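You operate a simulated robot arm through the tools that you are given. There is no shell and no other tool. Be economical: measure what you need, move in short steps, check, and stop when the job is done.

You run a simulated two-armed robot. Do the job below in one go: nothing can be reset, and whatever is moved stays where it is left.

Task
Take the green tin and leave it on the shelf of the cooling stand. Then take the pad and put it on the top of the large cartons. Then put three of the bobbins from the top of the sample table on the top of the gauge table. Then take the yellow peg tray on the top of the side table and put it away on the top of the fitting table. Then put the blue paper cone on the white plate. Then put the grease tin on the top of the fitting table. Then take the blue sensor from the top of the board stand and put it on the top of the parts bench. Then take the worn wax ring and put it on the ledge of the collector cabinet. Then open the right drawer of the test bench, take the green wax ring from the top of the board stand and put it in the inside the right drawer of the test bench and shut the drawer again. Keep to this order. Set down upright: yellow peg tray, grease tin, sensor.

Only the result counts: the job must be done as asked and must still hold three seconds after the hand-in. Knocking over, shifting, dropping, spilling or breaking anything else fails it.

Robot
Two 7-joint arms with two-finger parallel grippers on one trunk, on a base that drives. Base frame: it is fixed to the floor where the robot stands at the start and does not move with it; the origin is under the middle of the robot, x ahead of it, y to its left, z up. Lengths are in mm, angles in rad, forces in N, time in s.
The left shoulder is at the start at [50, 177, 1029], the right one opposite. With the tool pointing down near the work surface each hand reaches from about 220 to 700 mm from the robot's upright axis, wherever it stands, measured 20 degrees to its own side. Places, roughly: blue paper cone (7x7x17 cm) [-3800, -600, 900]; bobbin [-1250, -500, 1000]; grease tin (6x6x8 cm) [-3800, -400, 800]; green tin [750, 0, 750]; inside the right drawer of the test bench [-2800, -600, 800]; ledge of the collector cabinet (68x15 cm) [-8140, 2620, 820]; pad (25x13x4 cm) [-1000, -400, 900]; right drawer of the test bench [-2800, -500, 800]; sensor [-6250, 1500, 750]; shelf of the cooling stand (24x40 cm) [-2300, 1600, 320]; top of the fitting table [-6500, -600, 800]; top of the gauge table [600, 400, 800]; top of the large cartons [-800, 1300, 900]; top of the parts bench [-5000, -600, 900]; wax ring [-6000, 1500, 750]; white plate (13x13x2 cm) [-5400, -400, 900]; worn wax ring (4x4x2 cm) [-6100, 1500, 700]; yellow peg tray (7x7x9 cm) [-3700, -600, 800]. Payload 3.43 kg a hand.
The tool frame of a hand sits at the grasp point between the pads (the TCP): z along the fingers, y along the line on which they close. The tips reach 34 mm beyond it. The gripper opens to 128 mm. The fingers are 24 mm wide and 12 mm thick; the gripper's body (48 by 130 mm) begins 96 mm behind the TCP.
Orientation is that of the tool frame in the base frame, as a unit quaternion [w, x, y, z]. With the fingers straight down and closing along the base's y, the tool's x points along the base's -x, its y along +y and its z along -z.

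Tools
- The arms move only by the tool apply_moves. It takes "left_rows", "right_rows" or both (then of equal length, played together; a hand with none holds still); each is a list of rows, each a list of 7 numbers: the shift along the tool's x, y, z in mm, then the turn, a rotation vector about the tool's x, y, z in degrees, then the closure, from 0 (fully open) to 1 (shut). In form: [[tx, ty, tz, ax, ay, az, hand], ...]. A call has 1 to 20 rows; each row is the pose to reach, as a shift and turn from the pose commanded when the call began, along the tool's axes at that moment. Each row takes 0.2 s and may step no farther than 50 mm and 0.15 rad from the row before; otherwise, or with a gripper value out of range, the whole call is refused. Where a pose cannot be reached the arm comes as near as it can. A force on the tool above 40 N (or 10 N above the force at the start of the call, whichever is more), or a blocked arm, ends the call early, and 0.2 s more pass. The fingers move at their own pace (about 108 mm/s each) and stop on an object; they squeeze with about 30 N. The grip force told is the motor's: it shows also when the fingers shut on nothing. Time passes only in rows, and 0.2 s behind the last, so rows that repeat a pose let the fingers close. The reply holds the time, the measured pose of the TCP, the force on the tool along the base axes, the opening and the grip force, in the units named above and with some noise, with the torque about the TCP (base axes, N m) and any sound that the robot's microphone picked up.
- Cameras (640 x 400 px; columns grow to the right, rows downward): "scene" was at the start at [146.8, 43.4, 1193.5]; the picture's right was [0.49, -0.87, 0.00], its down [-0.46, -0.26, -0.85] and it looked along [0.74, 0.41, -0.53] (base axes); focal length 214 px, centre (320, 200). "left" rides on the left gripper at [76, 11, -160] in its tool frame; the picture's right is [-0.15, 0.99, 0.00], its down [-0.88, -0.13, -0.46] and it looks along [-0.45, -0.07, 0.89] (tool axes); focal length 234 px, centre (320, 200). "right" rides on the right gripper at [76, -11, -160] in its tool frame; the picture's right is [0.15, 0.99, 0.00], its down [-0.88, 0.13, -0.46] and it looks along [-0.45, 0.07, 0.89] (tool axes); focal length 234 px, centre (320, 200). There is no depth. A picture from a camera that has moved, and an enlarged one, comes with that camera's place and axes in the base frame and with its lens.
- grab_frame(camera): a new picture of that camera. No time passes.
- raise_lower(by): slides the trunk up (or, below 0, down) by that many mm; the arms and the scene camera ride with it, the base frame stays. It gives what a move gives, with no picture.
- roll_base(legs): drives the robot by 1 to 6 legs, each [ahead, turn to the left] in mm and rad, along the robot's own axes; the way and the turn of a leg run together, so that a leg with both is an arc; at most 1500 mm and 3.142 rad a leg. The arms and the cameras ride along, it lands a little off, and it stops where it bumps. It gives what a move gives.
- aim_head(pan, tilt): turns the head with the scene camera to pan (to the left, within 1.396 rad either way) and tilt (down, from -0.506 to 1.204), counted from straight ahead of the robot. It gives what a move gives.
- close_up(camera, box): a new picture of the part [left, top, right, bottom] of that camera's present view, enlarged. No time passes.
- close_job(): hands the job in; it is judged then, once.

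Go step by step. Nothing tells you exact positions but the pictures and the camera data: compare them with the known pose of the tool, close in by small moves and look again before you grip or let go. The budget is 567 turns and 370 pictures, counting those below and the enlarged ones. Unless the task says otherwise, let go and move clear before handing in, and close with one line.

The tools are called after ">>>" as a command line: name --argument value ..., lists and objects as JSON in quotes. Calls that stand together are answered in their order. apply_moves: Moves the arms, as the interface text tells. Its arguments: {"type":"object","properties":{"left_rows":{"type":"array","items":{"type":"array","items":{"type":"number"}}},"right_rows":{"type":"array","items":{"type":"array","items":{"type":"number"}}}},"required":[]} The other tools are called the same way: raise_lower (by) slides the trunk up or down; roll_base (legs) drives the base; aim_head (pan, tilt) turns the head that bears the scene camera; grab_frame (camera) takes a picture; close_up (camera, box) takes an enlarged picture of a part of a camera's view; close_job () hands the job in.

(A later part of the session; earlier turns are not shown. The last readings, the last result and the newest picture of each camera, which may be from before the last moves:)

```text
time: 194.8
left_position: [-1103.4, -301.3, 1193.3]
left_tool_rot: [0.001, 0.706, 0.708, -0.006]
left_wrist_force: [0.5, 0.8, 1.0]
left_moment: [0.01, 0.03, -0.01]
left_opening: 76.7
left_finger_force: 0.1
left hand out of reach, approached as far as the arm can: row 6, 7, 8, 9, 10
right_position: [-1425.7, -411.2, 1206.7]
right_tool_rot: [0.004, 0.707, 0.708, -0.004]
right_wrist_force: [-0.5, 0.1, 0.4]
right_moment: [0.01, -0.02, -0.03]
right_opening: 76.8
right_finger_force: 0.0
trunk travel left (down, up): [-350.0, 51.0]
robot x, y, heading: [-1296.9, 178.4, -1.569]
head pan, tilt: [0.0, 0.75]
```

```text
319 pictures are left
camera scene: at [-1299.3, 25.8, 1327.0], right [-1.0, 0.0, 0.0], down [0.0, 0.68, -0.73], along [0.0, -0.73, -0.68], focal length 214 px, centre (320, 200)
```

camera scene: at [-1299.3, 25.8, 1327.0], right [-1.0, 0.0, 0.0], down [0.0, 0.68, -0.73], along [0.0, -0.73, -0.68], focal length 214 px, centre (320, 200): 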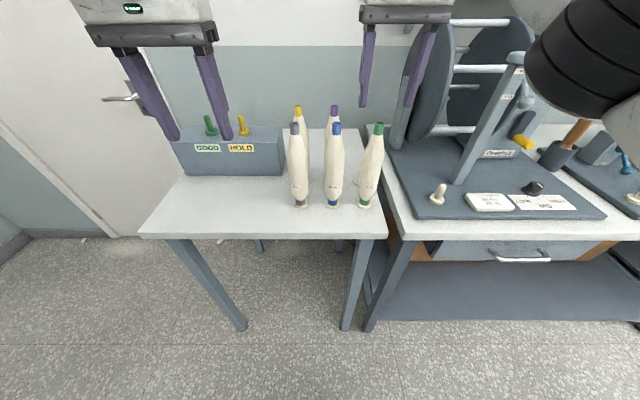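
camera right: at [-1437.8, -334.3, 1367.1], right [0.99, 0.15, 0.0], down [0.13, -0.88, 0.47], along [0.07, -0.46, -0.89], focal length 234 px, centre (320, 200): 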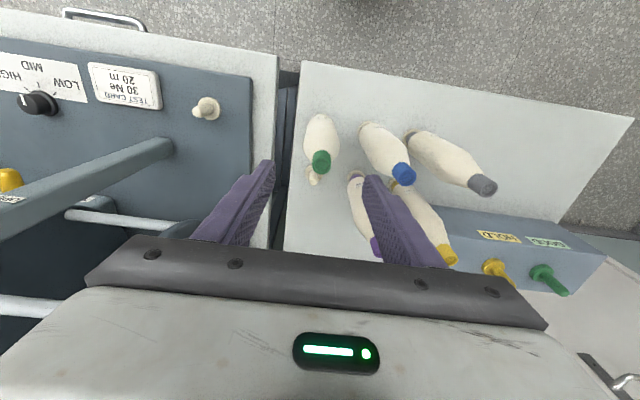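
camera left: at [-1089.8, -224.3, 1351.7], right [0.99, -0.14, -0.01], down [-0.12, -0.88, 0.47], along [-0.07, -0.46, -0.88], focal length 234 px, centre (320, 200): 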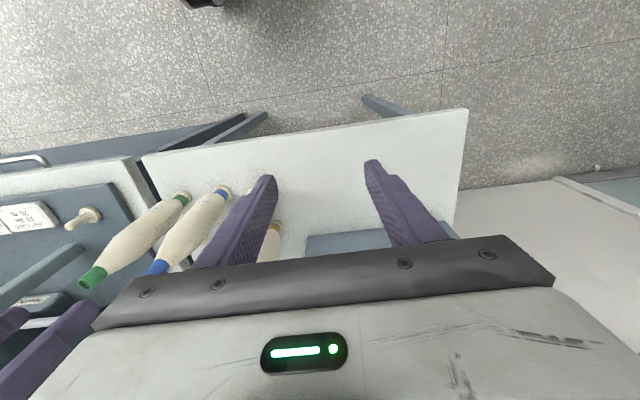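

The left hand can't reach there from this spot; I take the green bobbin with the right first. Lowering around it.

>>> apply_moves --right_rows '[[4, 0, 30, 0, 0, 0, 0.4], [4, 0, 65, 0, 0, 0, 0.4], [4, 0, 100, 0, 0, 0, 0.4], [4, 0, 130, 0, 0, 0, 0.4], [4, 0, 150, 0, 0, 0, 0.4]]'

>>> close_up --camera "scene" --box '[270, 50, 470, 230]'

>>> grab_frame --camera "right"

```text
time: 196.0
left_position: [-1104.6, -300.7, 1194.0]
left_tool_rot: [0.001, 0.706, 0.708, -0.007]
left_wrist_force: [-0.4, -0.5, 0.4]
left_moment: [0.03, 0.0, 0.03]
left_opening: 77.0
left_finger_force: 0.1
right_position: [-1425.9, -409.2, 1056.8]
right_tool_rot: [0.005, 0.707, 0.708, -0.004]
right_wrist_force: [-1.3, 0.7, 0.4]
right_moment: [0.0, 0.03, 0.0]
right_opening: 76.7
right_finger_force: 0.1
trunk travel left (down, up): [-350.0, 51.0]
robot x, y, heading: [-1301.5, 178.8, -1.576]
head pan, tilt: [0.0, 0.75]
```

```text
2.22 times, centred on (370, 140) of scene
camera zoom: at [-1300.6, 26.1, 1327.0], right [-1.0, 0.0, 0.0], down [0.0, 0.68, -0.73], along [0.0, -0.73, -0.68], focal length 477 px, centre (209, 333)
```

zoom: 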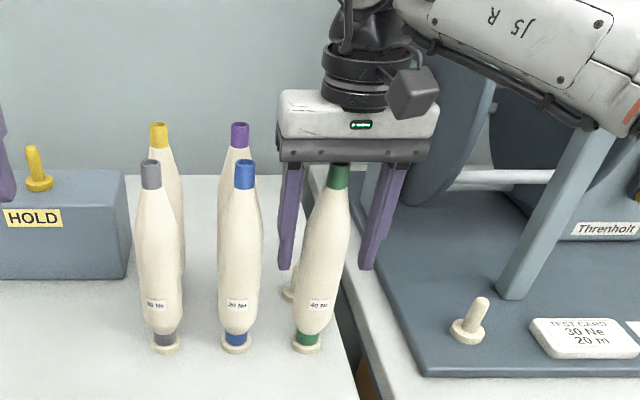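

```text
317 pictures are left
camera right: at [-1438.5, -331.5, 1216.4], right [0.99, 0.15, 0.0], down [0.13, -0.88, 0.47], along [0.07, -0.46, -0.88], focal length 234 px, centre (320, 200)
```

right: 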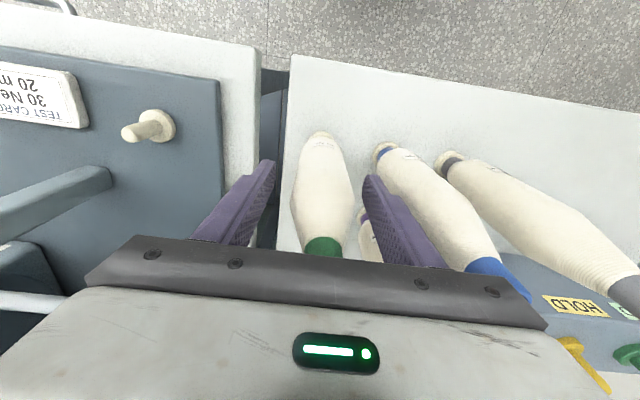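

Centred well; closing.

>>> apply_moves --right_rows '[[0, 0, 0, 0, 0, 0, 0.7], [0, 0, 0, 0, 0, 0, 1], [0, 0, 0, 0, 0, 0, 1], [0, 0, 0, 0, 0, 0, 1], [0, 0, -20, 0, 0, 0, 1], [0, 0, -45, 0, 0, 0, 1], [0, 0, -80, 0, 0, 0, 1], [0, 0, -120, 0, 0, 0, 1]]'

>>> grab_frame --camera "scene"

```text
time: 197.8
left_position: [-1105.0, -298.6, 1193.6]
left_tool_rot: [0.0, 0.706, 0.708, -0.008]
left_wrist_force: [-0.5, 0.7, 0.1]
left_moment: [0.01, 0.01, 0.0]
left_opening: 76.9
left_finger_force: 0.1
right_position: [-1426.6, -407.5, 1178.7]
right_tool_rot: [0.004, 0.707, 0.707, -0.003]
right_wrist_force: [0.5, -0.6, -1.6]
right_moment: [-0.03, -0.01, 0.01]
right_opening: 47.1
right_finger_force: 30.4
trunk travel left (down, up): [-350.0, 51.0]
robot x, y, heading: [-1299.2, 180.6, -1.572]
head pan, tilt: [0.0, 0.75]
```

```text
316 pictures are left
camera scene: at [-1300.0, 26.7, 1327.1], right [-1.0, 0.0, 0.0], down [0.0, 0.68, -0.73], along [0.0, -0.73, -0.68], focal length 214 px, centre (320, 200)
```

scene: 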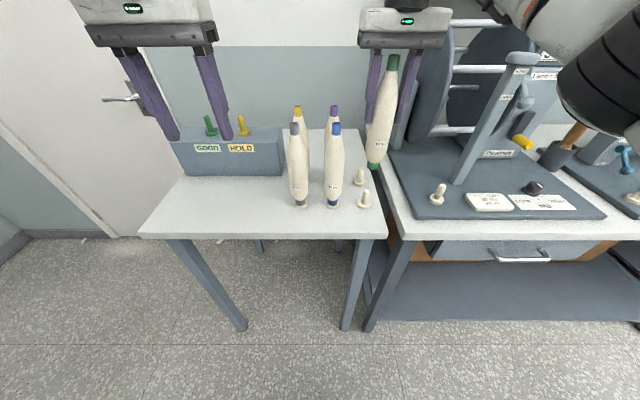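

Green bobbin held. I draw both hands back, then shift the base west so the left hand can take the gray one.

>>> apply_moves --left_rows '[[18, 33, -3, 0, 0, 0, 0.4], [36, 66, -6, 0, 0, 0, 0.4], [54, 99, -9, 0, 0, 0, 0.4], [72, 132, -12, 0, 0, 0, 0.4], [90, 165, -15, 0, 0, 0, 0.4], [108, 198, -18, 0, 0, 0, 0.4], [126, 231, -21, 0, 0, 0, 0.4], [144, 264, -24, 0, 0, 0, 0.4]]' --right_rows '[[20, 5, -15, 0, 0, 0, 1], [50, 10, -30, 0, 0, 0, 1], [80, 15, -45, 0, 0, 0, 1], [110, 20, -55, 0, 0, 0, 1], [140, 25, -65, 0, 0, 0, 1], [170, 30, -75, 0, 0, 0, 1], [200, 30, -85, 0, 0, 0, 1], [217, 30, -90, 0, 0, 0, 1]]'

>>> roll_base --legs '[[-150, 0], [0, -0.8], [200, 0], [0, 0.8]]'

>>> grab_frame --camera "scene"

```text
time: 199.6
left_position: [-837.6, -156.4, 1216.4]
left_tool_rot: [0.0, 0.707, 0.707, -0.008]
left_wrist_force: [0.0, 0.2, 0.7]
left_moment: [-0.03, 0.06, -0.02]
left_opening: 77.0
left_finger_force: 0.2
right_position: [-1396.8, -188.6, 1265.0]
right_tool_rot: [0.004, 0.706, 0.708, -0.004]
right_wrist_force: [0.1, 0.0, -1.3]
right_moment: [0.0, 0.04, 0.02]
right_opening: 46.9
right_finger_force: 29.8
trunk travel left (down, up): [-350.0, 51.0]
robot x, y, heading: [-1299.3, 180.0, -1.574]
head pan, tilt: [0.0, 0.75]
```

```text
time: 206.4
left_position: [-982.2, -147.5, 1216.0]
left_tool_rot: [0.001, 0.709, 0.706, -0.007]
left_wrist_force: [0.1, 0.4, -0.7]
left_moment: [-0.01, -0.01, 0.03]
left_opening: 76.9
left_finger_force: 0.1
right_position: [-1542.3, -177.2, 1262.6]
right_tool_rot: [0.005, 0.708, 0.706, -0.003]
right_wrist_force: [0.0, -1.1, -1.3]
right_moment: [-0.03, -0.03, -0.01]
right_opening: 47.0
right_finger_force: 29.7
trunk travel left (down, up): [-350.0, 51.0]
robot x, y, heading: [-1440.1, 192.4, -1.575]
head pan, tilt: [0.0, 0.75]
```

```text
315 pictures are left
camera scene: at [-1443.4, 38.4, 1327.1], right [-1.0, 0.01, 0.0], down [0.0, 0.68, -0.73], along [0.0, -0.73, -0.68], focal length 214 px, centre (320, 200)
```

scene: 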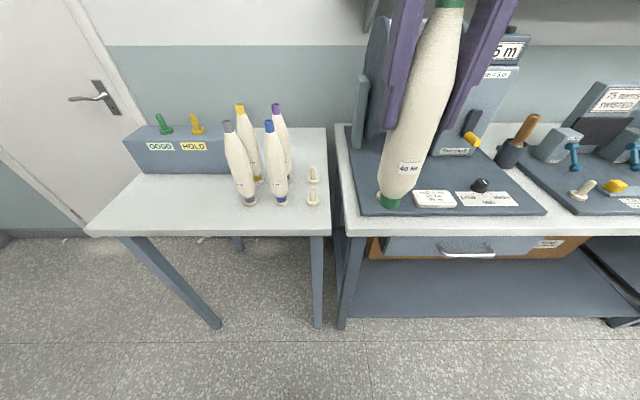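

Gray bobbin at about [-1240, -410]; the left hand goes above it.

>>> apply_moves --left_rows '[[-33, -32, 2, 0, 0, 0, 0.4], [-66, -65, 4, 0, 0, 0, 0.4], [-99, -97, 6, 0, 0, 0, 0.4], [-132, -130, 8, 0, 0, 0, 0.4], [-165, -162, 10, 0, 0, 0, 0.4], [-198, -195, 12, 0, 0, 0, 0.4], [-230, -227, 14, 0, 0, 0, 0.4], [-262, -259, 16, 0, 0, 0, 0.4]]'

>>> grab_frame --camera "left"

```text
time: 208.2
left_position: [-1187.8, -340.5, 1193.4]
left_tool_rot: [0.0, 0.708, 0.706, -0.007]
left_wrist_force: [0.5, 0.0, -0.5]
left_moment: [0.01, 0.04, 0.01]
left_opening: 76.8
left_finger_force: 0.0
left hand out of reach, approached as far as the arm can: row 6, 7, 8
right_position: [-1541.0, -177.8, 1262.9]
right_tool_rot: [0.004, 0.709, 0.706, -0.003]
right_wrist_force: [1.3, -0.2, -0.9]
right_moment: [0.02, 0.02, 0.0]
right_opening: 47.1
right_finger_force: 29.7
trunk travel left (down, up): [-350.0, 51.0]
robot x, y, heading: [-1442.6, 189.9, -1.58]
head pan, tilt: [0.0, 0.75]
```

```text
314 pictures are left
camera left: at [-1172.8, -263.1, 1352.1], right [0.99, -0.15, -0.01], down [-0.13, -0.88, 0.47], along [-0.08, -0.46, -0.88], focal length 234 px, centre (320, 200)
```

left: 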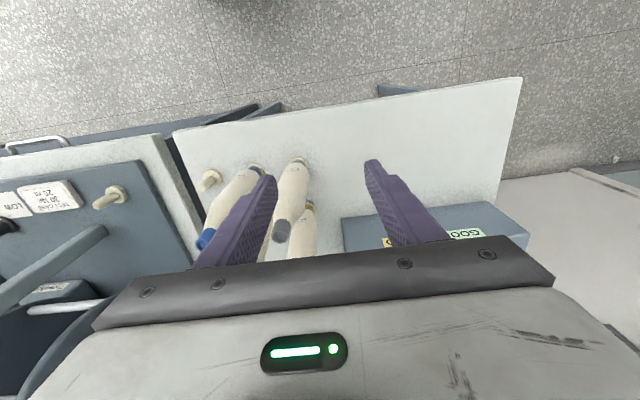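

The left arm stops short here; I look at its posture.

>>> aim_head --pan 0.9 --tilt 0.3

>>> grab_frame --camera "scene"

```text
time: 209.4
left_position: [-1187.6, -337.7, 1194.9]
left_tool_rot: [0.001, 0.709, 0.705, -0.008]
left_wrist_force: [0.4, 0.0, 0.1]
left_moment: [0.01, 0.0, 0.0]
left_opening: 76.8
left_finger_force: 0.0
right_position: [-1541.7, -177.9, 1264.0]
right_tool_rot: [0.005, 0.708, 0.706, -0.004]
right_wrist_force: [1.0, 0.0, -1.0]
right_moment: [-0.03, 0.0, -0.01]
right_opening: 47.0
right_finger_force: 30.1
trunk travel left (down, up): [-350.0, 51.0]
robot x, y, heading: [-1443.2, 192.7, -1.577]
head pan, tilt: [0.901, 0.3]
```

```text
313 pictures are left
camera scene: at [-1370.4, 62.7, 1367.4], right [-0.63, -0.78, 0.0], down [-0.23, 0.19, -0.96], along [0.74, -0.6, -0.3], focal length 214 px, centre (320, 200)
```

scene: 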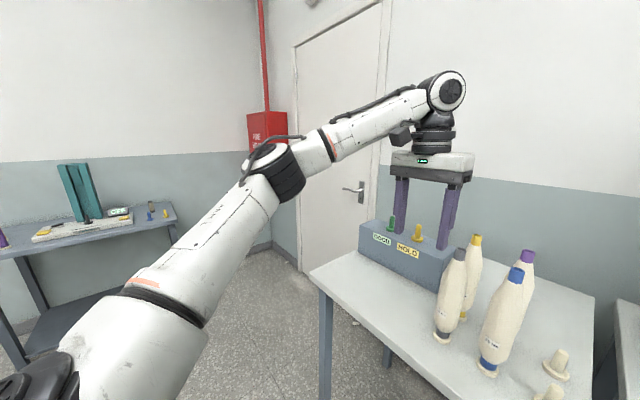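

The arm is nearly stretched at this height, so I raise the trunk 50 mm and drive 100 mm closer.

>>> raise_lower --by 50

>>> roll_base --legs '[[100, 0]]'

>>> grab_frame --camera "left"

```text
time: 210.3
left_position: [-1189.1, -337.9, 1244.9]
left_tool_rot: [0.002, 0.709, 0.706, -0.007]
left_wrist_force: [-0.5, 0.2, 0.1]
left_moment: [0.03, -0.02, -0.02]
left_opening: 77.1
left_finger_force: 0.0
right_position: [-1542.0, -178.5, 1314.1]
right_tool_rot: [0.004, 0.708, 0.706, -0.003]
right_wrist_force: [-0.6, -0.7, -0.3]
right_moment: [0.03, 0.01, -0.01]
right_opening: 47.1
right_finger_force: 30.2
trunk travel left (down, up): [-400.0, 1.0]
robot x, y, heading: [-1441.3, 191.4, -1.577]
head pan, tilt: [0.901, 0.3]
```

```text
time: 211.4
left_position: [-1189.0, -438.1, 1244.1]
left_tool_rot: [0.001, 0.709, 0.706, -0.007]
left_wrist_force: [0.2, -0.5, -0.3]
left_moment: [0.02, 0.03, -0.02]
left_opening: 76.9
left_finger_force: 0.0
right_position: [-1543.1, -278.4, 1313.8]
right_tool_rot: [0.004, 0.708, 0.706, -0.003]
right_wrist_force: [-0.4, -0.2, -2.2]
right_moment: [0.01, -0.01, -0.01]
right_opening: 47.0
right_finger_force: 29.4
trunk travel left (down, up): [-400.0, 1.0]
robot x, y, heading: [-1441.8, 90.2, -1.577]
head pan, tilt: [0.901, 0.3]
```

```text
312 pictures are left
camera left: at [-1174.6, -361.7, 1403.0], right [0.99, -0.15, -0.01], down [-0.13, -0.87, 0.47], along [-0.08, -0.46, -0.88], focal length 234 px, centre (320, 200)
```

left: 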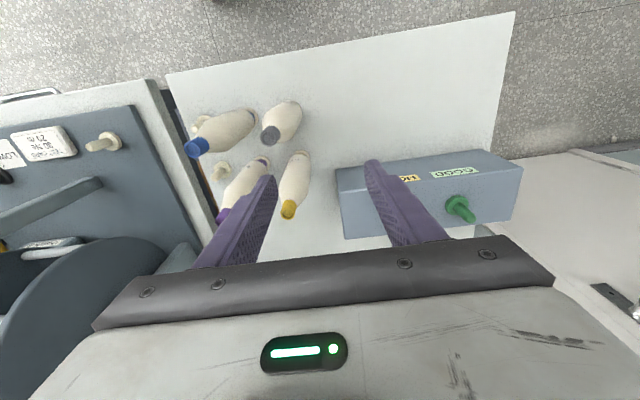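

Gray cap is at [-1241, -410]. A small test move first, since the last commanded pose may differ from the measured one.

>>> apply_moves --left_rows '[[14, 0, 10, 0, 0, 0, 0.4], [28, 0, 20, 0, 0, 0, 0.4]]'

```text
time: 212.1
left_position: [-1189.3, -408.9, 1224.8]
left_tool_rot: [0.001, 0.708, 0.706, -0.007]
left_wrist_force: [-1.2, -0.1, 0.2]
left_moment: [0.01, 0.0, -0.01]
left_opening: 76.8
left_finger_force: 0.1
right_position: [-1543.7, -275.6, 1314.7]
right_tool_rot: [0.005, 0.708, 0.706, -0.004]
right_wrist_force: [-0.3, 0.1, -1.5]
right_moment: [-0.03, -0.03, 0.02]
right_opening: 47.4
right_finger_force: 29.7
trunk travel left (down, up): [-400.0, 1.0]
robot x, y, heading: [-1443.9, 91.8, -1.579]
head pan, tilt: [0.901, 0.3]
```

Commands now match. I move over the gray bobbin and look down at it.

>>> apply_moves --left_rows '[[0, -26, 10, 0, 0, 0, 0.4], [0, -52, 20, 0, 0, 0, 0.4]]'

>>> grab_frame --camera "left"

```text
time: 212.7
left_position: [-1241.0, -409.7, 1203.8]
left_tool_rot: [0.002, 0.708, 0.706, -0.007]
left_wrist_force: [-0.3, -0.2, 0.3]
left_moment: [-0.03, -0.03, -0.01]
left_opening: 76.7
left_finger_force: 0.1
right_position: [-1542.3, -278.0, 1314.2]
right_tool_rot: [0.004, 0.708, 0.706, -0.004]
right_wrist_force: [-0.7, 0.2, -2.0]
right_moment: [0.02, 0.05, -0.01]
right_opening: 47.0
right_finger_force: 30.3
trunk travel left (down, up): [-400.0, 1.0]
robot x, y, heading: [-1441.0, 90.5, -1.571]
head pan, tilt: [0.901, 0.3]
```

```text
311 pictures are left
camera left: at [-1227.5, -334.7, 1363.1], right [0.99, -0.15, -0.01], down [-0.13, -0.87, 0.47], along [-0.08, -0.46, -0.88], focal length 234 px, centre (320, 200)
```

left: 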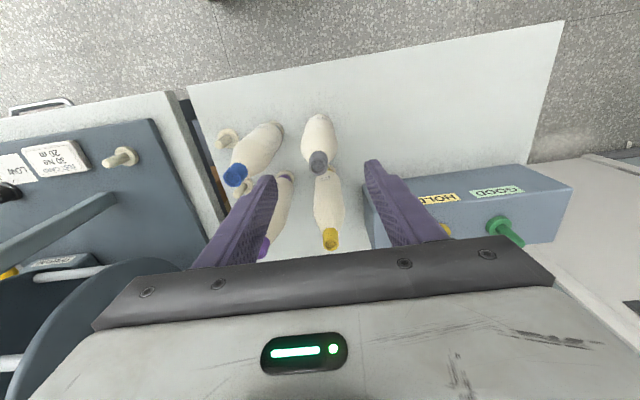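

Aligned. I lower, grip, and lift the gray bobbin.

>>> apply_moves --left_rows '[[0, -1, 40, 0, 0, 0, 0.4], [0, -1, 80, 0, 0, 0, 0.4], [0, -1, 120, 0, 0, 0, 0.4], [0, -1, 147, 0, 0, 0, 0.4], [0, -1, 147, 0, 0, 0, 0.7], [0, -1, 147, 0, 0, 0, 1], [0, -1, 147, 0, 0, 0, 1], [0, -1, 147, 0, 0, 0, 1], [0, -1, 130, 0, 0, 0, 1], [0, -1, 100, 0, 0, 0, 1], [0, -1, 60, 0, 0, 0, 1], [0, -1, 20, 0, 0, 0, 1], [0, -1, -10, 0, 0, 0, 1]]'

>>> grab_frame --camera "scene"

```text
time: 215.4
left_position: [-1241.1, -409.4, 1215.3]
left_tool_rot: [0.001, 0.709, 0.705, -0.007]
left_wrist_force: [-0.5, -1.0, -1.3]
left_moment: [-0.03, -0.02, 0.01]
left_opening: 47.1
left_finger_force: 29.8
right_position: [-1541.8, -277.6, 1314.5]
right_tool_rot: [0.005, 0.708, 0.706, -0.004]
right_wrist_force: [-0.7, 0.0, -0.8]
right_moment: [0.03, 0.0, -0.04]
right_opening: 47.2
right_finger_force: 30.3
trunk travel left (down, up): [-400.0, 1.0]
robot x, y, heading: [-1443.2, 94.7, -1.576]
head pan, tilt: [0.901, 0.3]
```

```text
310 pictures are left
camera scene: at [-1370.9, -37.1, 1417.3], right [-0.63, -0.78, 0.0], down [-0.23, 0.19, -0.96], along [0.75, -0.6, -0.3], focal length 214 px, centre (320, 200)
```

scene: 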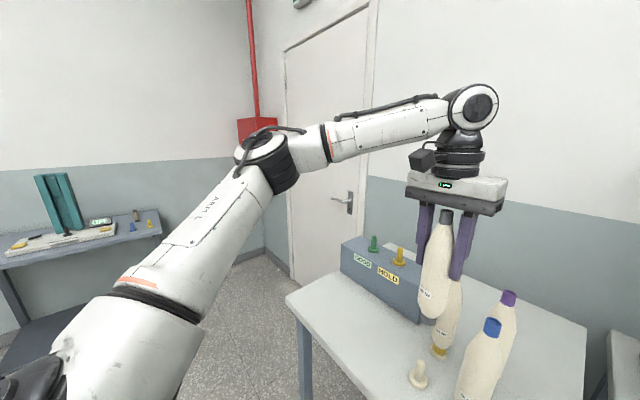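

Both bobbins are held. I back off and drive to the gauge table.

>>> roll_base --legs '[[-350, 0], [0, 1.21], [1490, 0], [0, 0.366]]'

>>> aim_head --pan 0.2 --tilt 0.7

>>> grab_frame --camera "scene"

```text
time: 228.8
left_position: [446.5, 105.0, 1215.0]
left_tool_rot: [0.007, 0.003, 1.0, -0.004]
left_wrist_force: [1.0, 1.4, -2.3]
left_moment: [-0.04, -0.04, 0.02]
left_opening: 47.2
left_finger_force: 30.5
right_position: [311.6, -195.2, 1314.1]
right_tool_rot: [0.006, 0.003, 1.0, 0.001]
right_wrist_force: [-0.2, 0.9, -0.3]
right_moment: [-0.01, -0.03, 0.0]
right_opening: 47.2
right_finger_force: 29.2
trunk travel left (down, up): [-400.0, 1.0]
robot x, y, heading: [-58.7, -91.6, -0.005]
head pan, tilt: [0.901, 0.3]
```

```text
time: 229.9
left_position: [447.3, 106.4, 1214.5]
left_tool_rot: [0.007, 0.002, 1.0, -0.003]
left_wrist_force: [0.2, 0.8, -0.7]
left_moment: [-0.04, 0.02, -0.01]
left_opening: 47.2
left_finger_force: 29.8
right_position: [311.8, -195.1, 1313.4]
right_tool_rot: [0.006, 0.003, 1.0, 0.001]
right_wrist_force: [0.8, 0.1, -1.1]
right_moment: [0.0, 0.02, 0.01]
right_opening: 47.2
right_finger_force: 30.2
trunk travel left (down, up): [-400.0, 1.0]
robot x, y, heading: [-55.5, -95.5, -0.012]
head pan, tilt: [0.201, 0.7]
```

```text
309 pictures are left
camera scene: at [95.9, -78.7, 1381.3], right [0.19, -0.98, 0.0], down [-0.63, -0.12, -0.77], along [0.75, 0.15, -0.64], focal length 214 px, centre (320, 200)
```

scene: 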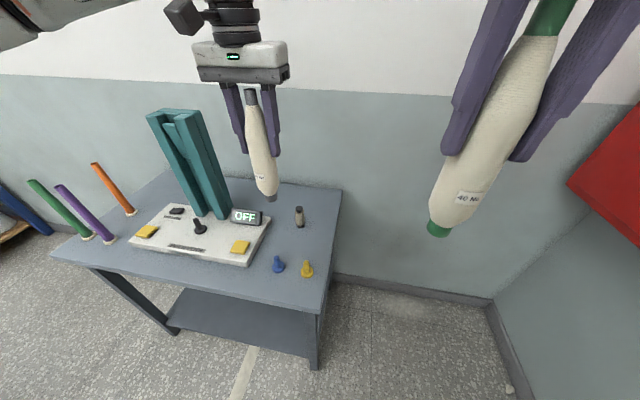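

Pegs at [428,29] and [427,120], marker at [615,105]. The left hand goes above the free spot [530,148], then I lower the trunk.

>>> apply_moves --left_rows '[[-28, 14, 0, 0, 0, 0, 1], [-56, 28, 0, 0, 0, 0, 1], [-83, 42, 0, 0, 0, 0, 1]]'

>>> raise_lower --by -150

>>> grab_frame --camera "scene"

>>> grab_frame --camera "left"

```text
time: 230.7
left_position: [474.8, 135.5, 1215.7]
left_tool_rot: [0.006, 0.003, 1.0, -0.004]
left_wrist_force: [0.4, 0.3, -1.6]
left_moment: [0.01, -0.04, 0.0]
left_opening: 47.1
left_finger_force: 30.1
left hand out of reach, approached as far as the arm can: row 1, 2, 3
right_position: [312.0, -194.8, 1314.8]
right_tool_rot: [0.006, 0.003, 1.0, 0.0]
right_wrist_force: [0.9, -0.3, -0.7]
right_moment: [-0.03, 0.02, 0.03]
right_opening: 47.4
right_finger_force: 30.3
trunk travel left (down, up): [-400.0, 1.0]
robot x, y, heading: [-57.9, -91.5, -0.008]
head pan, tilt: [0.201, 0.7]
```

```text
time: 232.4
left_position: [474.6, 135.3, 1066.6]
left_tool_rot: [0.007, 0.002, 1.0, -0.004]
left_wrist_force: [0.3, 1.1, -0.5]
left_moment: [0.0, -0.03, -0.01]
left_opening: 47.0
left_finger_force: 30.1
right_position: [312.6, -194.6, 1165.5]
right_tool_rot: [0.007, 0.003, 1.0, 0.001]
right_wrist_force: [-0.5, -0.3, -1.2]
right_moment: [-0.02, 0.02, -0.01]
right_opening: 47.2
right_finger_force: 29.9
trunk travel left (down, up): [-250.0, 151.0]
robot x, y, heading: [-56.5, -94.8, -0.008]
head pan, tilt: [0.201, 0.7]
```

```text
308 pictures are left
camera scene: at [95.8, -78.8, 1231.3], right [0.19, -0.98, 0.0], down [-0.63, -0.12, -0.76], along [0.75, 0.15, -0.64], focal length 214 px, centre (320, 200)
```

scene: 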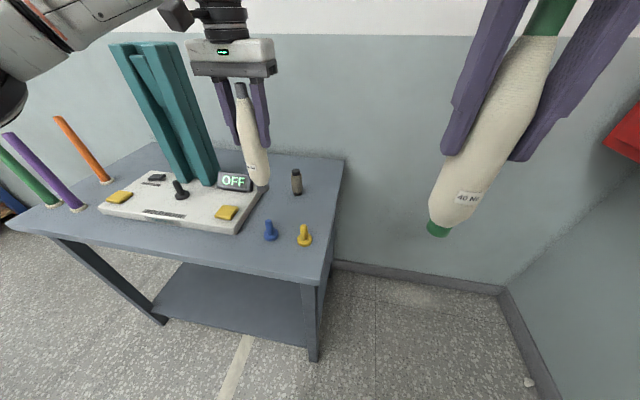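

```text
307 pictures are left
camera left: at [397.3, 147.5, 1225.6], right [0.15, 0.99, -0.01], down [0.87, -0.13, 0.47], along [0.46, -0.08, -0.88], focal length 234 px, centre (320, 200)
```

left: 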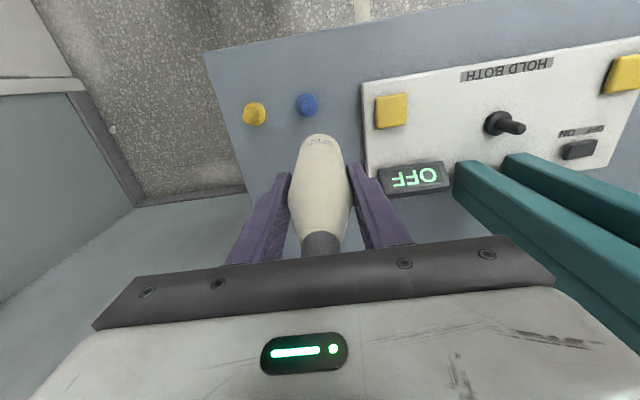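

I drive 55 mm forward so the bobbin comes over its spot.

>>> roll_base --legs '[[55, 0]]'

>>> apply_moves --left_rows '[[0, 5, 10, 0, 0, 0, 1], [0, 10, 30, 0, 0, 0, 1], [0, 10, 60, 0, 0, 0, 1], [0, 10, 80, 0, 0, 0, 1]]'

>>> grab_frame --camera "left"

>>> close_up --camera "scene" --box '[190, 100, 360, 260]'

```text
time: 233.4
left_position: [530.7, 134.5, 1065.9]
left_tool_rot: [0.007, 0.004, 1.0, -0.005]
left_wrist_force: [0.4, -0.1, -1.0]
left_moment: [-0.03, 0.04, 0.01]
left_opening: 47.3
left_finger_force: 30.2
right_position: [366.5, -197.8, 1164.0]
right_tool_rot: [0.005, 0.003, 1.0, 0.0]
right_wrist_force: [1.3, 0.4, -0.8]
right_moment: [0.01, 0.03, 0.01]
right_opening: 47.1
right_finger_force: 30.2
trunk travel left (down, up): [-250.0, 151.0]
robot x, y, heading: [-2.4, -91.9, -0.011]
head pan, tilt: [0.201, 0.7]
```

```text
time: 234.4
left_position: [530.4, 142.9, 987.6]
left_tool_rot: [0.007, 0.004, 1.0, -0.006]
left_wrist_force: [-0.2, 0.7, -1.3]
left_moment: [0.0, -0.02, 0.0]
left_opening: 47.1
left_finger_force: 29.8
right_position: [367.4, -195.6, 1164.1]
right_tool_rot: [0.006, 0.004, 1.0, 0.001]
right_wrist_force: [-0.3, 0.2, -1.9]
right_moment: [-0.01, 0.01, -0.02]
right_opening: 47.4
right_finger_force: 30.0
trunk travel left (down, up): [-250.0, 151.0]
robot x, y, heading: [-0.0, -96.4, -0.015]
head pan, tilt: [0.201, 0.7]
```

```text
306 pictures are left
camera left: at [453.3, 155.9, 1145.4], right [0.15, 0.99, -0.01], down [0.87, -0.13, 0.47], along [0.46, -0.08, -0.88], focal length 234 px, centre (320, 200)
```

left: 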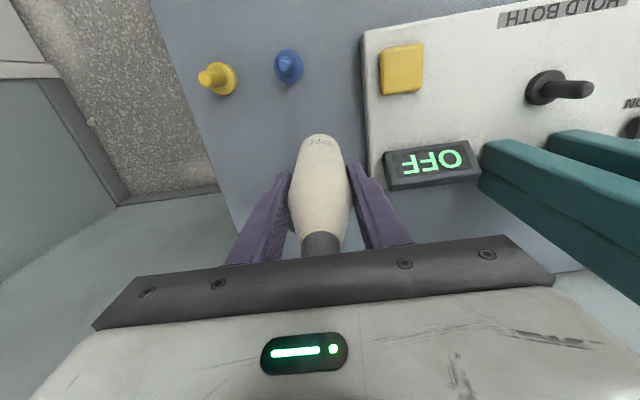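

```text
2.50 times, centred on (275, 180) of scene
camera zoom: at [150.9, -79.4, 1231.3], right [0.19, -0.98, 0.0], down [-0.63, -0.12, -0.76], along [0.75, 0.15, -0.64], focal length 536 px, centre (432, 250)
```

zoom: 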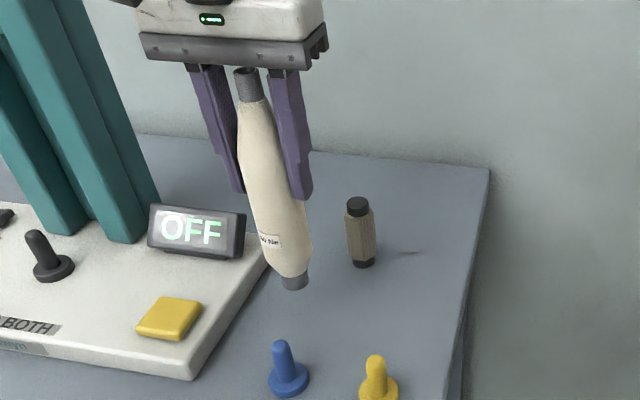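

Clear all around. I lower the bobbin until it touches.

>>> apply_moves --left_rows '[[0, 0, 15, 0, 0, 0, 1], [0, 0, 25, 0, 0, 0, 1], [0, 0, 29, 0, 0, 0, 1], [0, 0, 32, 0, 0, 0, 1], [0, 0, 34, 0, 0, 0, 1], [0, 0, 36, 0, 0, 0, 1], [0, 0, 38, 0, 0, 0, 1], [0, 0, 40, 0, 0, 0, 1], [0, 0, 42, 0, 0, 0, 1], [0, 0, 44, 0, 0, 0, 1], [0, 0, 46, 0, 0, 0, 1]]'

>>> close_up --camera "scene" --box '[190, 100, 360, 260]'

```text
time: 236.8
left_position: [530.4, 142.1, 947.1]
left_tool_rot: [0.013, 0.002, 1.0, -0.005]
left_wrist_force: [-3.1, 3.7, 37.2]
left_moment: [0.79, 0.7, -0.01]
left_opening: 47.1
left_finger_force: 30.2
right_position: [363.8, -196.6, 1166.3]
right_tool_rot: [0.008, 0.003, 1.0, 0.001]
right_wrist_force: [0.8, -0.4, -0.5]
right_moment: [-0.02, 0.02, 0.0]
right_opening: 47.2
right_finger_force: 30.2
trunk travel left (down, up): [-250.0, 151.0]
robot x, y, heading: [-0.6, -95.4, -0.009]
head pan, tilt: [0.201, 0.7]
```

```text
2.50 times, centred on (275, 180) of scene
camera zoom: at [147.7, -80.4, 1232.3], right [0.19, -0.98, 0.0], down [-0.63, -0.12, -0.77], along [0.75, 0.15, -0.64], focal length 536 px, centre (432, 250)
```

zoom: 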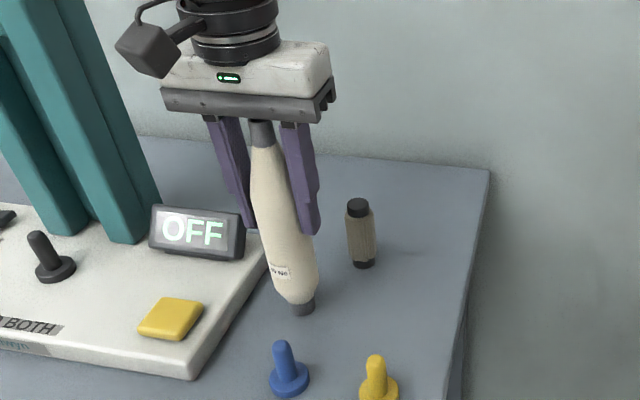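

Contact at about z 949. I relieve the pressure, release gently, and rise.

>>> apply_moves --left_rows '[[0, 0, -3, 0, 0, 0, 1], [0, 0, -4, 0, 0, 0, 1], [0, 0, -4, 0, 0, 0, 0.6], [0, 0, -4, 0, 0, 0, 0.55], [0, 0, -4, 0, 0, 0, 0.45], [0, 0, -4, 0, 0, 0, 0.4], [0, 0, -4, 0, 0, 0, 0.4]]'

>>> close_up --camera "scene" --box '[190, 100, 360, 260]'

```text
time: 238.4
left_position: [531.6, 143.8, 945.2]
left_tool_rot: [0.008, 0.004, 1.0, -0.005]
left_wrist_force: [0.4, 0.6, -0.8]
left_moment: [0.0, -0.01, 0.0]
left_opening: 76.7
left_finger_force: 0.1
right_position: [366.8, -195.5, 1164.1]
right_tool_rot: [0.006, 0.004, 1.0, 0.001]
right_wrist_force: [0.5, 0.1, -1.8]
right_moment: [-0.01, 0.01, 0.01]
right_opening: 47.3
right_finger_force: 29.9
trunk travel left (down, up): [-250.0, 151.0]
robot x, y, heading: [-2.0, -94.3, -0.01]
head pan, tilt: [0.201, 0.7]
```

```text
2.50 times, centred on (275, 180) of scene
camera zoom: at [150.8, -79.5, 1231.3], right [0.19, -0.98, 0.0], down [-0.63, -0.12, -0.76], along [0.75, 0.15, -0.64], focal length 536 px, centre (432, 250)
```

zoom: 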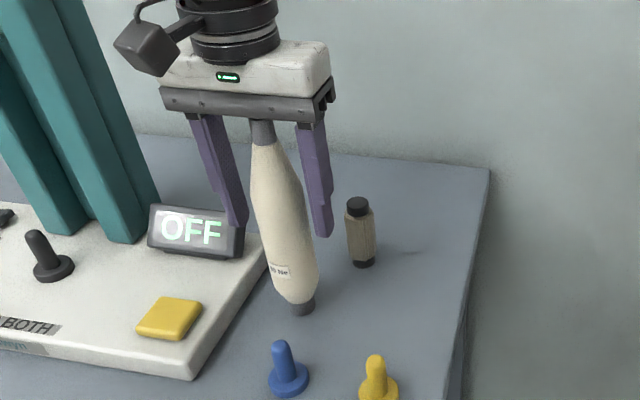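

It stands free. I rise straight up clear of it, then prepare the right hand.

>>> apply_moves --left_rows '[[0, 0, -15, 0, 0, 0, 0.4], [0, 0, -40, 0, 0, 0, 0.4], [0, 0, -80, 0, 0, 0, 0.4], [0, 0, -120, 0, 0, 0, 0.4], [0, 0, -160, 0, 0, 0, 0.4], [0, 0, -190, 0, 0, 0, 0.4], [40, 30, -195, 0, 0, 0, 0.4], [80, 60, -200, 0, 0, 0, 0.4], [110, 100, -200, 0, 0, 0, 0.4], [120, 145, -200, 0, 0, 0, 0.3]]'

>>> grab_frame --camera "scene"

```text
refused: row 7 steps farther than a row can; nothing moved
```

```text
302 pictures are left
camera scene: at [150.8, -79.5, 1231.3], right [0.19, -0.98, 0.0], down [-0.63, -0.12, -0.76], along [0.75, 0.15, -0.64], focal length 214 px, centre (320, 200)
```

scene: 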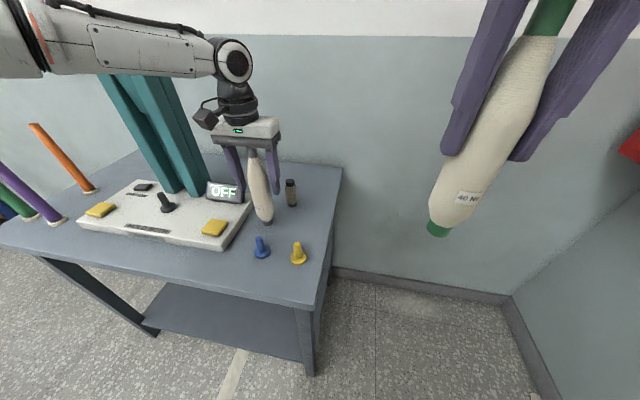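

>>> apply_moves --left_rows '[[0, 0, -15, 0, 0, 0, 0.4], [0, 0, -40, 0, 0, 0, 0.4], [0, 0, -80, 0, 0, 0, 0.4], [0, 0, -120, 0, 0, 0, 0.4], [0, 0, -160, 0, 0, 0, 0.4], [0, 0, -190, 0, 0, 0, 0.4], [40, 0, -195, 0, 0, 0, 0.4], [80, 10, -200, 0, 0, 0, 0.4], [120, 20, -200, 0, 0, 0, 0.4], [160, 40, -200, 0, 0, 0, 0.3]]'

>>> close_up --camera "scene" --box '[190, 100, 360, 260]'

```text
time: 240.6
left_position: [366.3, 186.2, 1143.8]
left_tool_rot: [0.007, 0.004, 1.0, -0.005]
left_wrist_force: [-0.4, 0.4, 0.7]
left_moment: [0.0, -0.01, 0.02]
left_opening: 89.5
left_finger_force: 0.0
left hand out of reach, approached as far as the arm can: row 5, 6
right_position: [366.8, -195.6, 1164.6]
right_tool_rot: [0.007, 0.003, 1.0, 0.001]
right_wrist_force: [0.2, 0.4, -1.5]
right_moment: [-0.03, 0.02, 0.03]
right_opening: 47.1
right_finger_force: 29.8
trunk travel left (down, up): [-250.0, 151.0]
robot x, y, heading: [3.4, -95.9, -0.007]
head pan, tilt: [0.201, 0.7]
```

```text
2.50 times, centred on (275, 180) of scene
camera zoom: at [150.1, -78.9, 1231.4], right [0.19, -0.98, 0.0], down [-0.63, -0.12, -0.77], along [0.75, 0.14, -0.64], focal length 536 px, centre (432, 250)
```

zoom: 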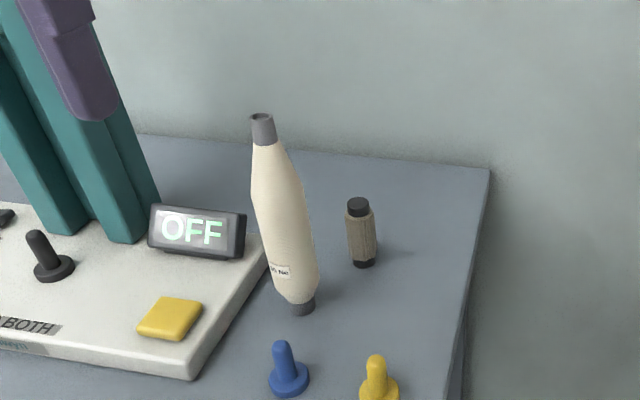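

The gray bobbin stands at [530,143]. I turn left so the right hand can reach [530,45] and look.

>>> roll_base --legs '[[0, 0.52]]'

>>> aim_head --pan -0.3 --tilt 0.8

>>> grab_frame --camera "scene"

```text
time: 242.4
left_position: [180.3, 332.0, 1143.4]
left_tool_rot: [0.008, -0.255, 0.967, -0.003]
left_wrist_force: [0.8, 0.3, 0.2]
left_moment: [-0.02, 0.0, 0.06]
left_opening: 89.4
left_finger_force: 0.0
right_position: [368.8, -0.2, 1166.2]
right_tool_rot: [0.006, -0.254, 0.967, 0.003]
right_wrist_force: [-0.6, 0.0, -1.4]
right_moment: [0.0, 0.01, 0.04]
right_opening: 47.2
right_finger_force: 29.8
trunk travel left (down, up): [-250.0, 151.0]
robot x, y, heading: [0.6, -92.1, 0.515]
head pan, tilt: [0.201, 0.7]
```

```text
time: 243.4
left_position: [179.8, 332.4, 1142.7]
left_tool_rot: [0.008, -0.255, 0.967, -0.002]
left_wrist_force: [-0.8, 0.6, -0.7]
left_moment: [0.01, -0.01, 0.0]
left_opening: 89.4
left_finger_force: 0.0
right_position: [368.7, 0.8, 1164.1]
right_tool_rot: [0.006, -0.255, 0.967, 0.002]
right_wrist_force: [0.4, 0.4, -1.5]
right_moment: [0.0, 0.01, 0.0]
right_opening: 47.3
right_finger_force: 30.0
trunk travel left (down, up): [-250.0, 151.0]
robot x, y, heading: [-2.3, -92.8, 0.508]
head pan, tilt: [-0.3, 0.799]
```

```text
300 pictures are left
camera scene: at [137.3, -43.6, 1223.1], right [0.21, -0.98, 0.0], down [-0.7, -0.15, -0.7], along [0.68, 0.15, -0.72], focal length 214 px, centre (320, 200)
```

scene: 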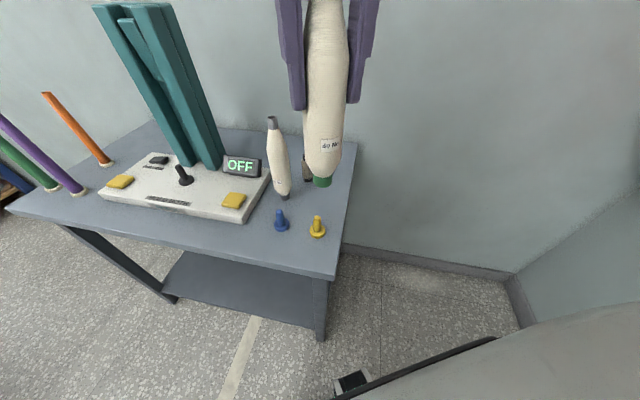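

Moving the right hand out over [530,45] and lowering part way.

>>> apply_moves --right_rows '[[-40, -10, 5, 0, 0, 0, 1], [-80, -20, 10, 0, 0, 0, 1], [-120, -30, 20, 0, 0, 0, 1], [-162, -41, 35, 0, 0, 0, 1], [-162, -41, 75, 0, 0, 0, 1], [-162, -41, 115, 0, 0, 0, 1], [-162, -41, 155, 0, 0, 0, 1], [-162, -41, 180, 0, 0, 0, 1]]'

>>> close_up --camera "scene" --box '[210, 80, 380, 250]'

>>> grab_frame --camera "right"

```text
time: 245.2
left_position: [179.5, 333.0, 1143.6]
left_tool_rot: [0.008, -0.255, 0.967, -0.002]
left_wrist_force: [0.3, -0.3, 0.1]
left_moment: [0.0, 0.06, -0.01]
left_opening: 89.8
left_finger_force: 0.1
right_position: [532.5, 46.0, 985.4]
right_tool_rot: [0.006, -0.253, 0.967, 0.003]
right_wrist_force: [0.4, -1.0, -1.5]
right_moment: [-0.02, 0.01, -0.01]
right_opening: 47.2
right_finger_force: 29.7
trunk travel left (down, up): [-250.0, 151.0]
robot x, y, heading: [-2.7, -96.6, 0.515]
head pan, tilt: [-0.3, 0.799]
```

```text
2.35 times, centred on (295, 165) of scene
camera zoom: at [137.5, -43.6, 1223.0], right [0.21, -0.98, 0.0], down [-0.7, -0.15, -0.7], along [0.68, 0.15, -0.72], focal length 505 px, centre (379, 282)
```

zoom: 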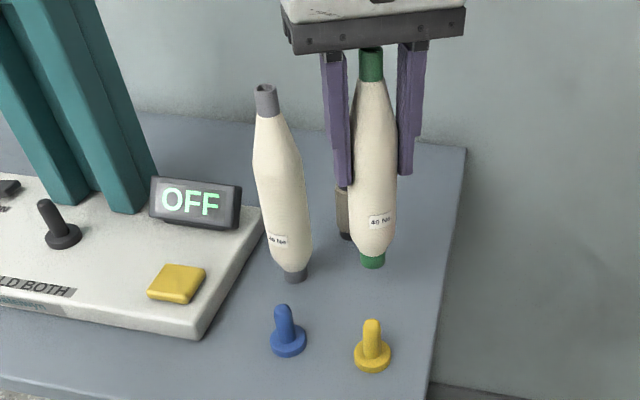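

```text
298 pictures are left
camera right: at [469.3, -2.5, 1145.8], right [-0.61, 0.79, 0.0], down [0.7, 0.54, 0.47], along [0.37, 0.29, -0.88], focal length 234 px, centre (320, 200)
```

right: 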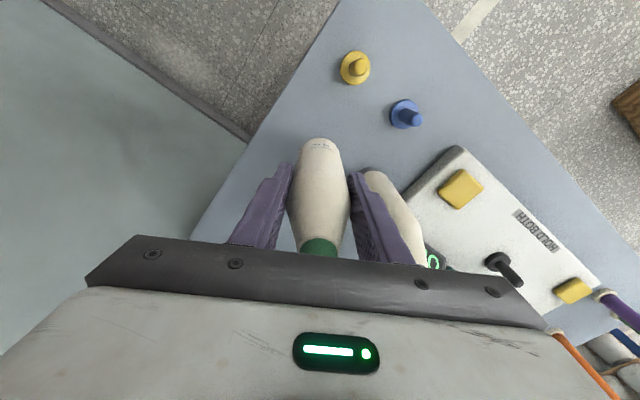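

Clear. Lowering until contact.

>>> apply_moves --right_rows '[[0, 0, 15, 0, 0, 0, 1], [0, 0, 26, 0, 0, 0, 1], [0, 0, 30, 0, 0, 0, 1], [0, 0, 33, 0, 0, 0, 1], [0, 0, 35, 0, 0, 0, 1], [0, 0, 37, 0, 0, 0, 1], [0, 0, 39, 0, 0, 0, 1]]'

```text
time: 246.8
left_position: [178.5, 331.8, 1143.9]
left_tool_rot: [0.007, -0.255, 0.967, -0.002]
left_wrist_force: [-0.3, 0.0, -0.2]
left_moment: [0.0, 0.0, 0.0]
left_opening: 89.5
left_finger_force: 0.0
right_position: [531.9, 45.7, 947.3]
right_tool_rot: [0.006, -0.255, 0.967, 0.003]
right_wrist_force: [0.0, 0.4, -1.2]
right_moment: [0.0, -0.01, 0.0]
right_opening: 47.2
right_finger_force: 29.7
trunk travel left (down, up): [-250.0, 151.0]
robot x, y, heading: [-4.4, -95.3, 0.509]
head pan, tilt: [-0.3, 0.799]
```

>>> apply_moves --right_rows '[[0, 0, 2, 0, 0, 0, 1], [0, 0, 4, 0, 0, 0, 1], [0, 0, 6, 0, 0, 0, 1], [0, 0, 8, 0, 0, 0, 1]]'

>>> close_up --camera "scene" --box '[210, 80, 380, 250]'

```text
time: 247.9
left_position: [179.1, 332.6, 1142.7]
left_tool_rot: [0.008, -0.255, 0.967, -0.003]
left_wrist_force: [0.5, -0.1, -0.4]
left_moment: [0.01, -0.01, 0.03]
left_opening: 89.7
left_finger_force: 0.1
right_position: [532.4, 47.0, 947.1]
right_tool_rot: [0.01, -0.253, 0.967, 0.005]
right_wrist_force: [-5.4, -3.9, 15.7]
right_moment: [-0.69, 0.69, -0.04]
right_opening: 47.3
right_finger_force: 30.2
trunk travel left (down, up): [-250.0, 151.0]
robot x, y, heading: [-0.3, -93.4, 0.511]
head pan, tilt: [-0.3, 0.799]
stopped in row 4 (right hand): the force on the tool passed its limit at 40 N (the readings are from after the stop); the commanded pose is now the measured one
```

```text
2.35 times, centred on (295, 165) of scene
camera zoom: at [135.9, -44.3, 1222.9], right [0.21, -0.98, 0.0], down [-0.7, -0.15, -0.7], along [0.68, 0.15, -0.72], focal length 505 px, centre (379, 282)
```

zoom: 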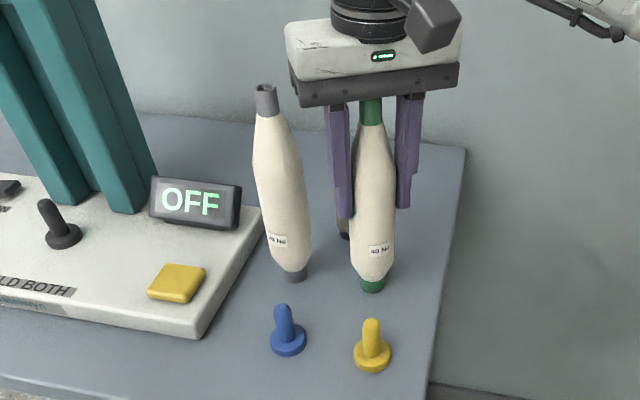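

Touching. Release gently and rise.

>>> apply_moves --right_rows '[[0, 0, -1, 0, 0, 0, 0.65], [0, 0, -1, 0, 0, 0, 0.55], [0, 0, -1, 0, 0, 0, 0.45], [0, 0, -1, 0, 0, 0, 0.42], [0, 0, -15, 0, 0, 0, 0.42], [0, 0, -40, 0, 0, 0, 0.42], [0, 0, -80, 0, 0, 0, 0.42], [0, 0, -120, 0, 0, 0, 0.42], [0, 0, -160, 0, 0, 0, 0.42], [0, 0, -190, 0, 0, 0, 0.42], [40, 10, -200, 0, 0, 0, 0.4], [80, 20, -205, 0, 0, 0, 0.4], [120, 30, -210, 0, 0, 0, 0.4], [160, 40, -215, 0, 0, 0, 0.4]]'

>>> grab_frame --camera "scene"

```text
time: 250.9
left_position: [180.4, 332.0, 1143.8]
left_tool_rot: [0.008, -0.254, 0.967, -0.003]
left_wrist_force: [-0.2, 0.7, 0.3]
left_moment: [-0.01, -0.03, 0.03]
left_opening: 89.5
left_finger_force: 0.0
right_position: [371.2, -0.3, 1156.9]
right_tool_rot: [0.01, -0.253, 0.967, 0.006]
right_wrist_force: [-0.3, -0.9, 0.0]
right_moment: [0.01, -0.03, 0.03]
right_opening: 76.8
right_finger_force: 0.0
trunk travel left (down, up): [-250.0, 151.0]
robot x, y, heading: [-0.6, -95.9, 0.513]
head pan, tilt: [-0.3, 0.799]
```

```text
296 pictures are left
camera scene: at [136.9, -43.9, 1223.1], right [0.21, -0.98, 0.0], down [-0.7, -0.15, -0.7], along [0.68, 0.15, -0.72], focal length 214 px, centre (320, 200)
```

scene: 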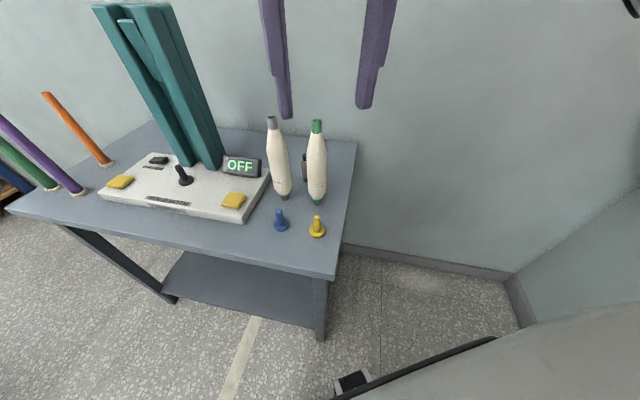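

Both stand well. Now back for the blue bobbin with the right hand.

>>> roll_base --legs '[[0, 2.35], [1250, 0], [0, 1.85]]'

>>> raise_lower --by 150

>>> aim_head --pan -0.1 --tilt 0.7

>>> grab_frame --camera "scene"

```text
time: 267.3
left_position: [-929.7, -122.7, 1144.0]
left_tool_rot: [0.002, 0.708, 0.707, -0.008]
left_wrist_force: [0.2, 0.3, -0.3]
left_moment: [-0.01, 0.01, -0.02]
left_opening: 89.6
left_finger_force: 0.0
right_position: [-1314.1, -126.1, 1155.4]
right_tool_rot: [0.009, 0.708, 0.707, -0.006]
right_wrist_force: [-0.9, 0.1, 0.2]
right_moment: [-0.02, 0.01, 0.0]
right_opening: 76.6
right_finger_force: 0.0
trunk travel left (down, up): [-250.0, 151.0]
robot x, y, heading: [-1211.7, 246.7, -1.574]
head pan, tilt: [-0.3, 0.799]
```

```text
time: 269.0
left_position: [-929.8, -123.9, 1292.9]
left_tool_rot: [0.001, 0.707, 0.707, -0.009]
left_wrist_force: [0.1, -0.1, -0.3]
left_moment: [-0.02, 0.0, 0.0]
left_opening: 89.1
left_finger_force: 0.1
right_position: [-1315.0, -126.3, 1305.8]
right_tool_rot: [0.01, 0.707, 0.707, -0.005]
right_wrist_force: [-0.1, 0.2, 0.0]
right_moment: [-0.02, -0.01, -0.01]
right_opening: 77.1
right_finger_force: 0.0
trunk travel left (down, up): [-400.0, 1.0]
robot x, y, heading: [-1212.4, 244.1, -1.572]
head pan, tilt: [-0.3, 0.799]
```

```text
time: 269.8
left_position: [-931.3, -122.8, 1293.9]
left_tool_rot: [0.001, 0.707, 0.707, -0.008]
left_wrist_force: [-0.5, 0.3, -0.3]
left_moment: [-0.02, 0.03, 0.02]
left_opening: 89.7
left_finger_force: 0.0
right_position: [-1315.2, -125.6, 1305.3]
right_tool_rot: [0.009, 0.708, 0.706, -0.006]
right_wrist_force: [-0.2, 0.2, 0.3]
right_moment: [-0.01, 0.01, -0.01]
right_opening: 76.9
right_finger_force: 0.0
trunk travel left (down, up): [-400.0, 1.0]
robot x, y, heading: [-1214.0, 241.5, -1.569]
head pan, tilt: [-0.099, 0.7]
```

```text
295 pictures are left
camera scene: at [-1223.6, 89.8, 1381.3], right [-0.99, 0.1, 0.0], down [0.07, 0.64, -0.76], along [-0.08, -0.76, -0.64], focal length 214 px, centre (320, 200)
```

scene: 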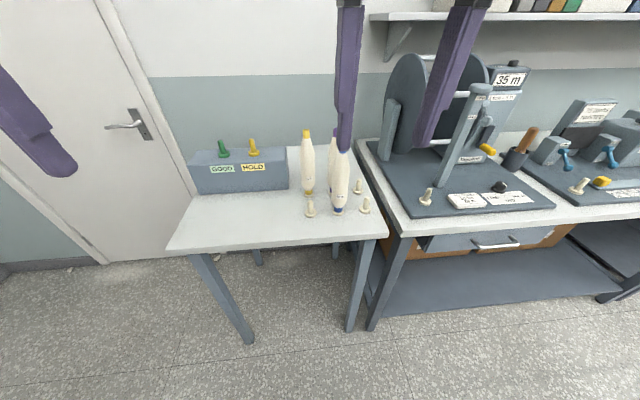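

Driving 80 mm forward and bringing the right hand above the blue bobbin.

>>> roll_base --legs '[[85, 0]]'

>>> apply_moves --right_rows '[[-40, -4, 20, 0, 0, 0, 0.4], [-80, -8, 40, 0, 0, 0, 0.4], [-120, -12, 60, 0, 0, 0, 0.4], [-160, -16, 80, 0, 0, 0, 0.4], [-200, -20, 100, 0, 0, 0, 0.4]]'

>>> grab_frame --camera "right"

```text
time: 270.8
left_position: [-930.2, -209.2, 1293.6]
left_tool_rot: [0.002, 0.707, 0.707, -0.008]
left_wrist_force: [1.2, -0.4, 0.3]
left_moment: [0.05, -0.01, 0.01]
left_opening: 89.8
left_finger_force: 0.0
right_position: [-1315.5, -211.1, 1305.7]
right_tool_rot: [0.009, 0.708, 0.707, -0.005]
right_wrist_force: [-0.2, 0.8, 0.0]
right_moment: [0.04, 0.01, -0.05]
right_opening: 76.8
right_finger_force: 0.0
trunk travel left (down, up): [-400.0, 1.0]
robot x, y, heading: [-1212.9, 161.1, -1.582]
head pan, tilt: [-0.099, 0.7]
```

```text
time: 272.0
left_position: [-930.9, -207.3, 1293.7]
left_tool_rot: [0.002, 0.708, 0.706, -0.008]
left_wrist_force: [-0.3, -0.7, 0.6]
left_moment: [0.0, 0.0, 0.01]
left_opening: 89.4
left_finger_force: 0.0
right_position: [-1333.4, -414.6, 1210.2]
right_tool_rot: [0.009, 0.708, 0.706, -0.006]
right_wrist_force: [0.1, 0.1, -0.1]
right_moment: [0.03, -0.01, -0.01]
right_opening: 77.0
right_finger_force: 0.0
trunk travel left (down, up): [-400.0, 1.0]
robot x, y, heading: [-1211.3, 158.1, -1.577]
head pan, tilt: [-0.099, 0.7]
```

```text
294 pictures are left
camera right: at [-1347.1, -335.2, 1369.4], right [0.99, 0.14, 0.0], down [0.13, -0.87, 0.48], along [0.07, -0.47, -0.88], focal length 234 px, centre (320, 200)
```

right: 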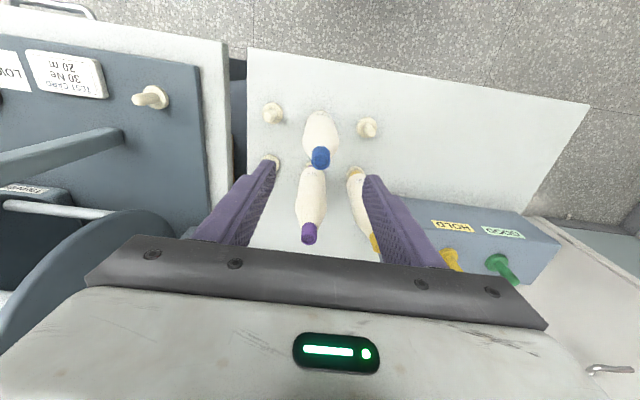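

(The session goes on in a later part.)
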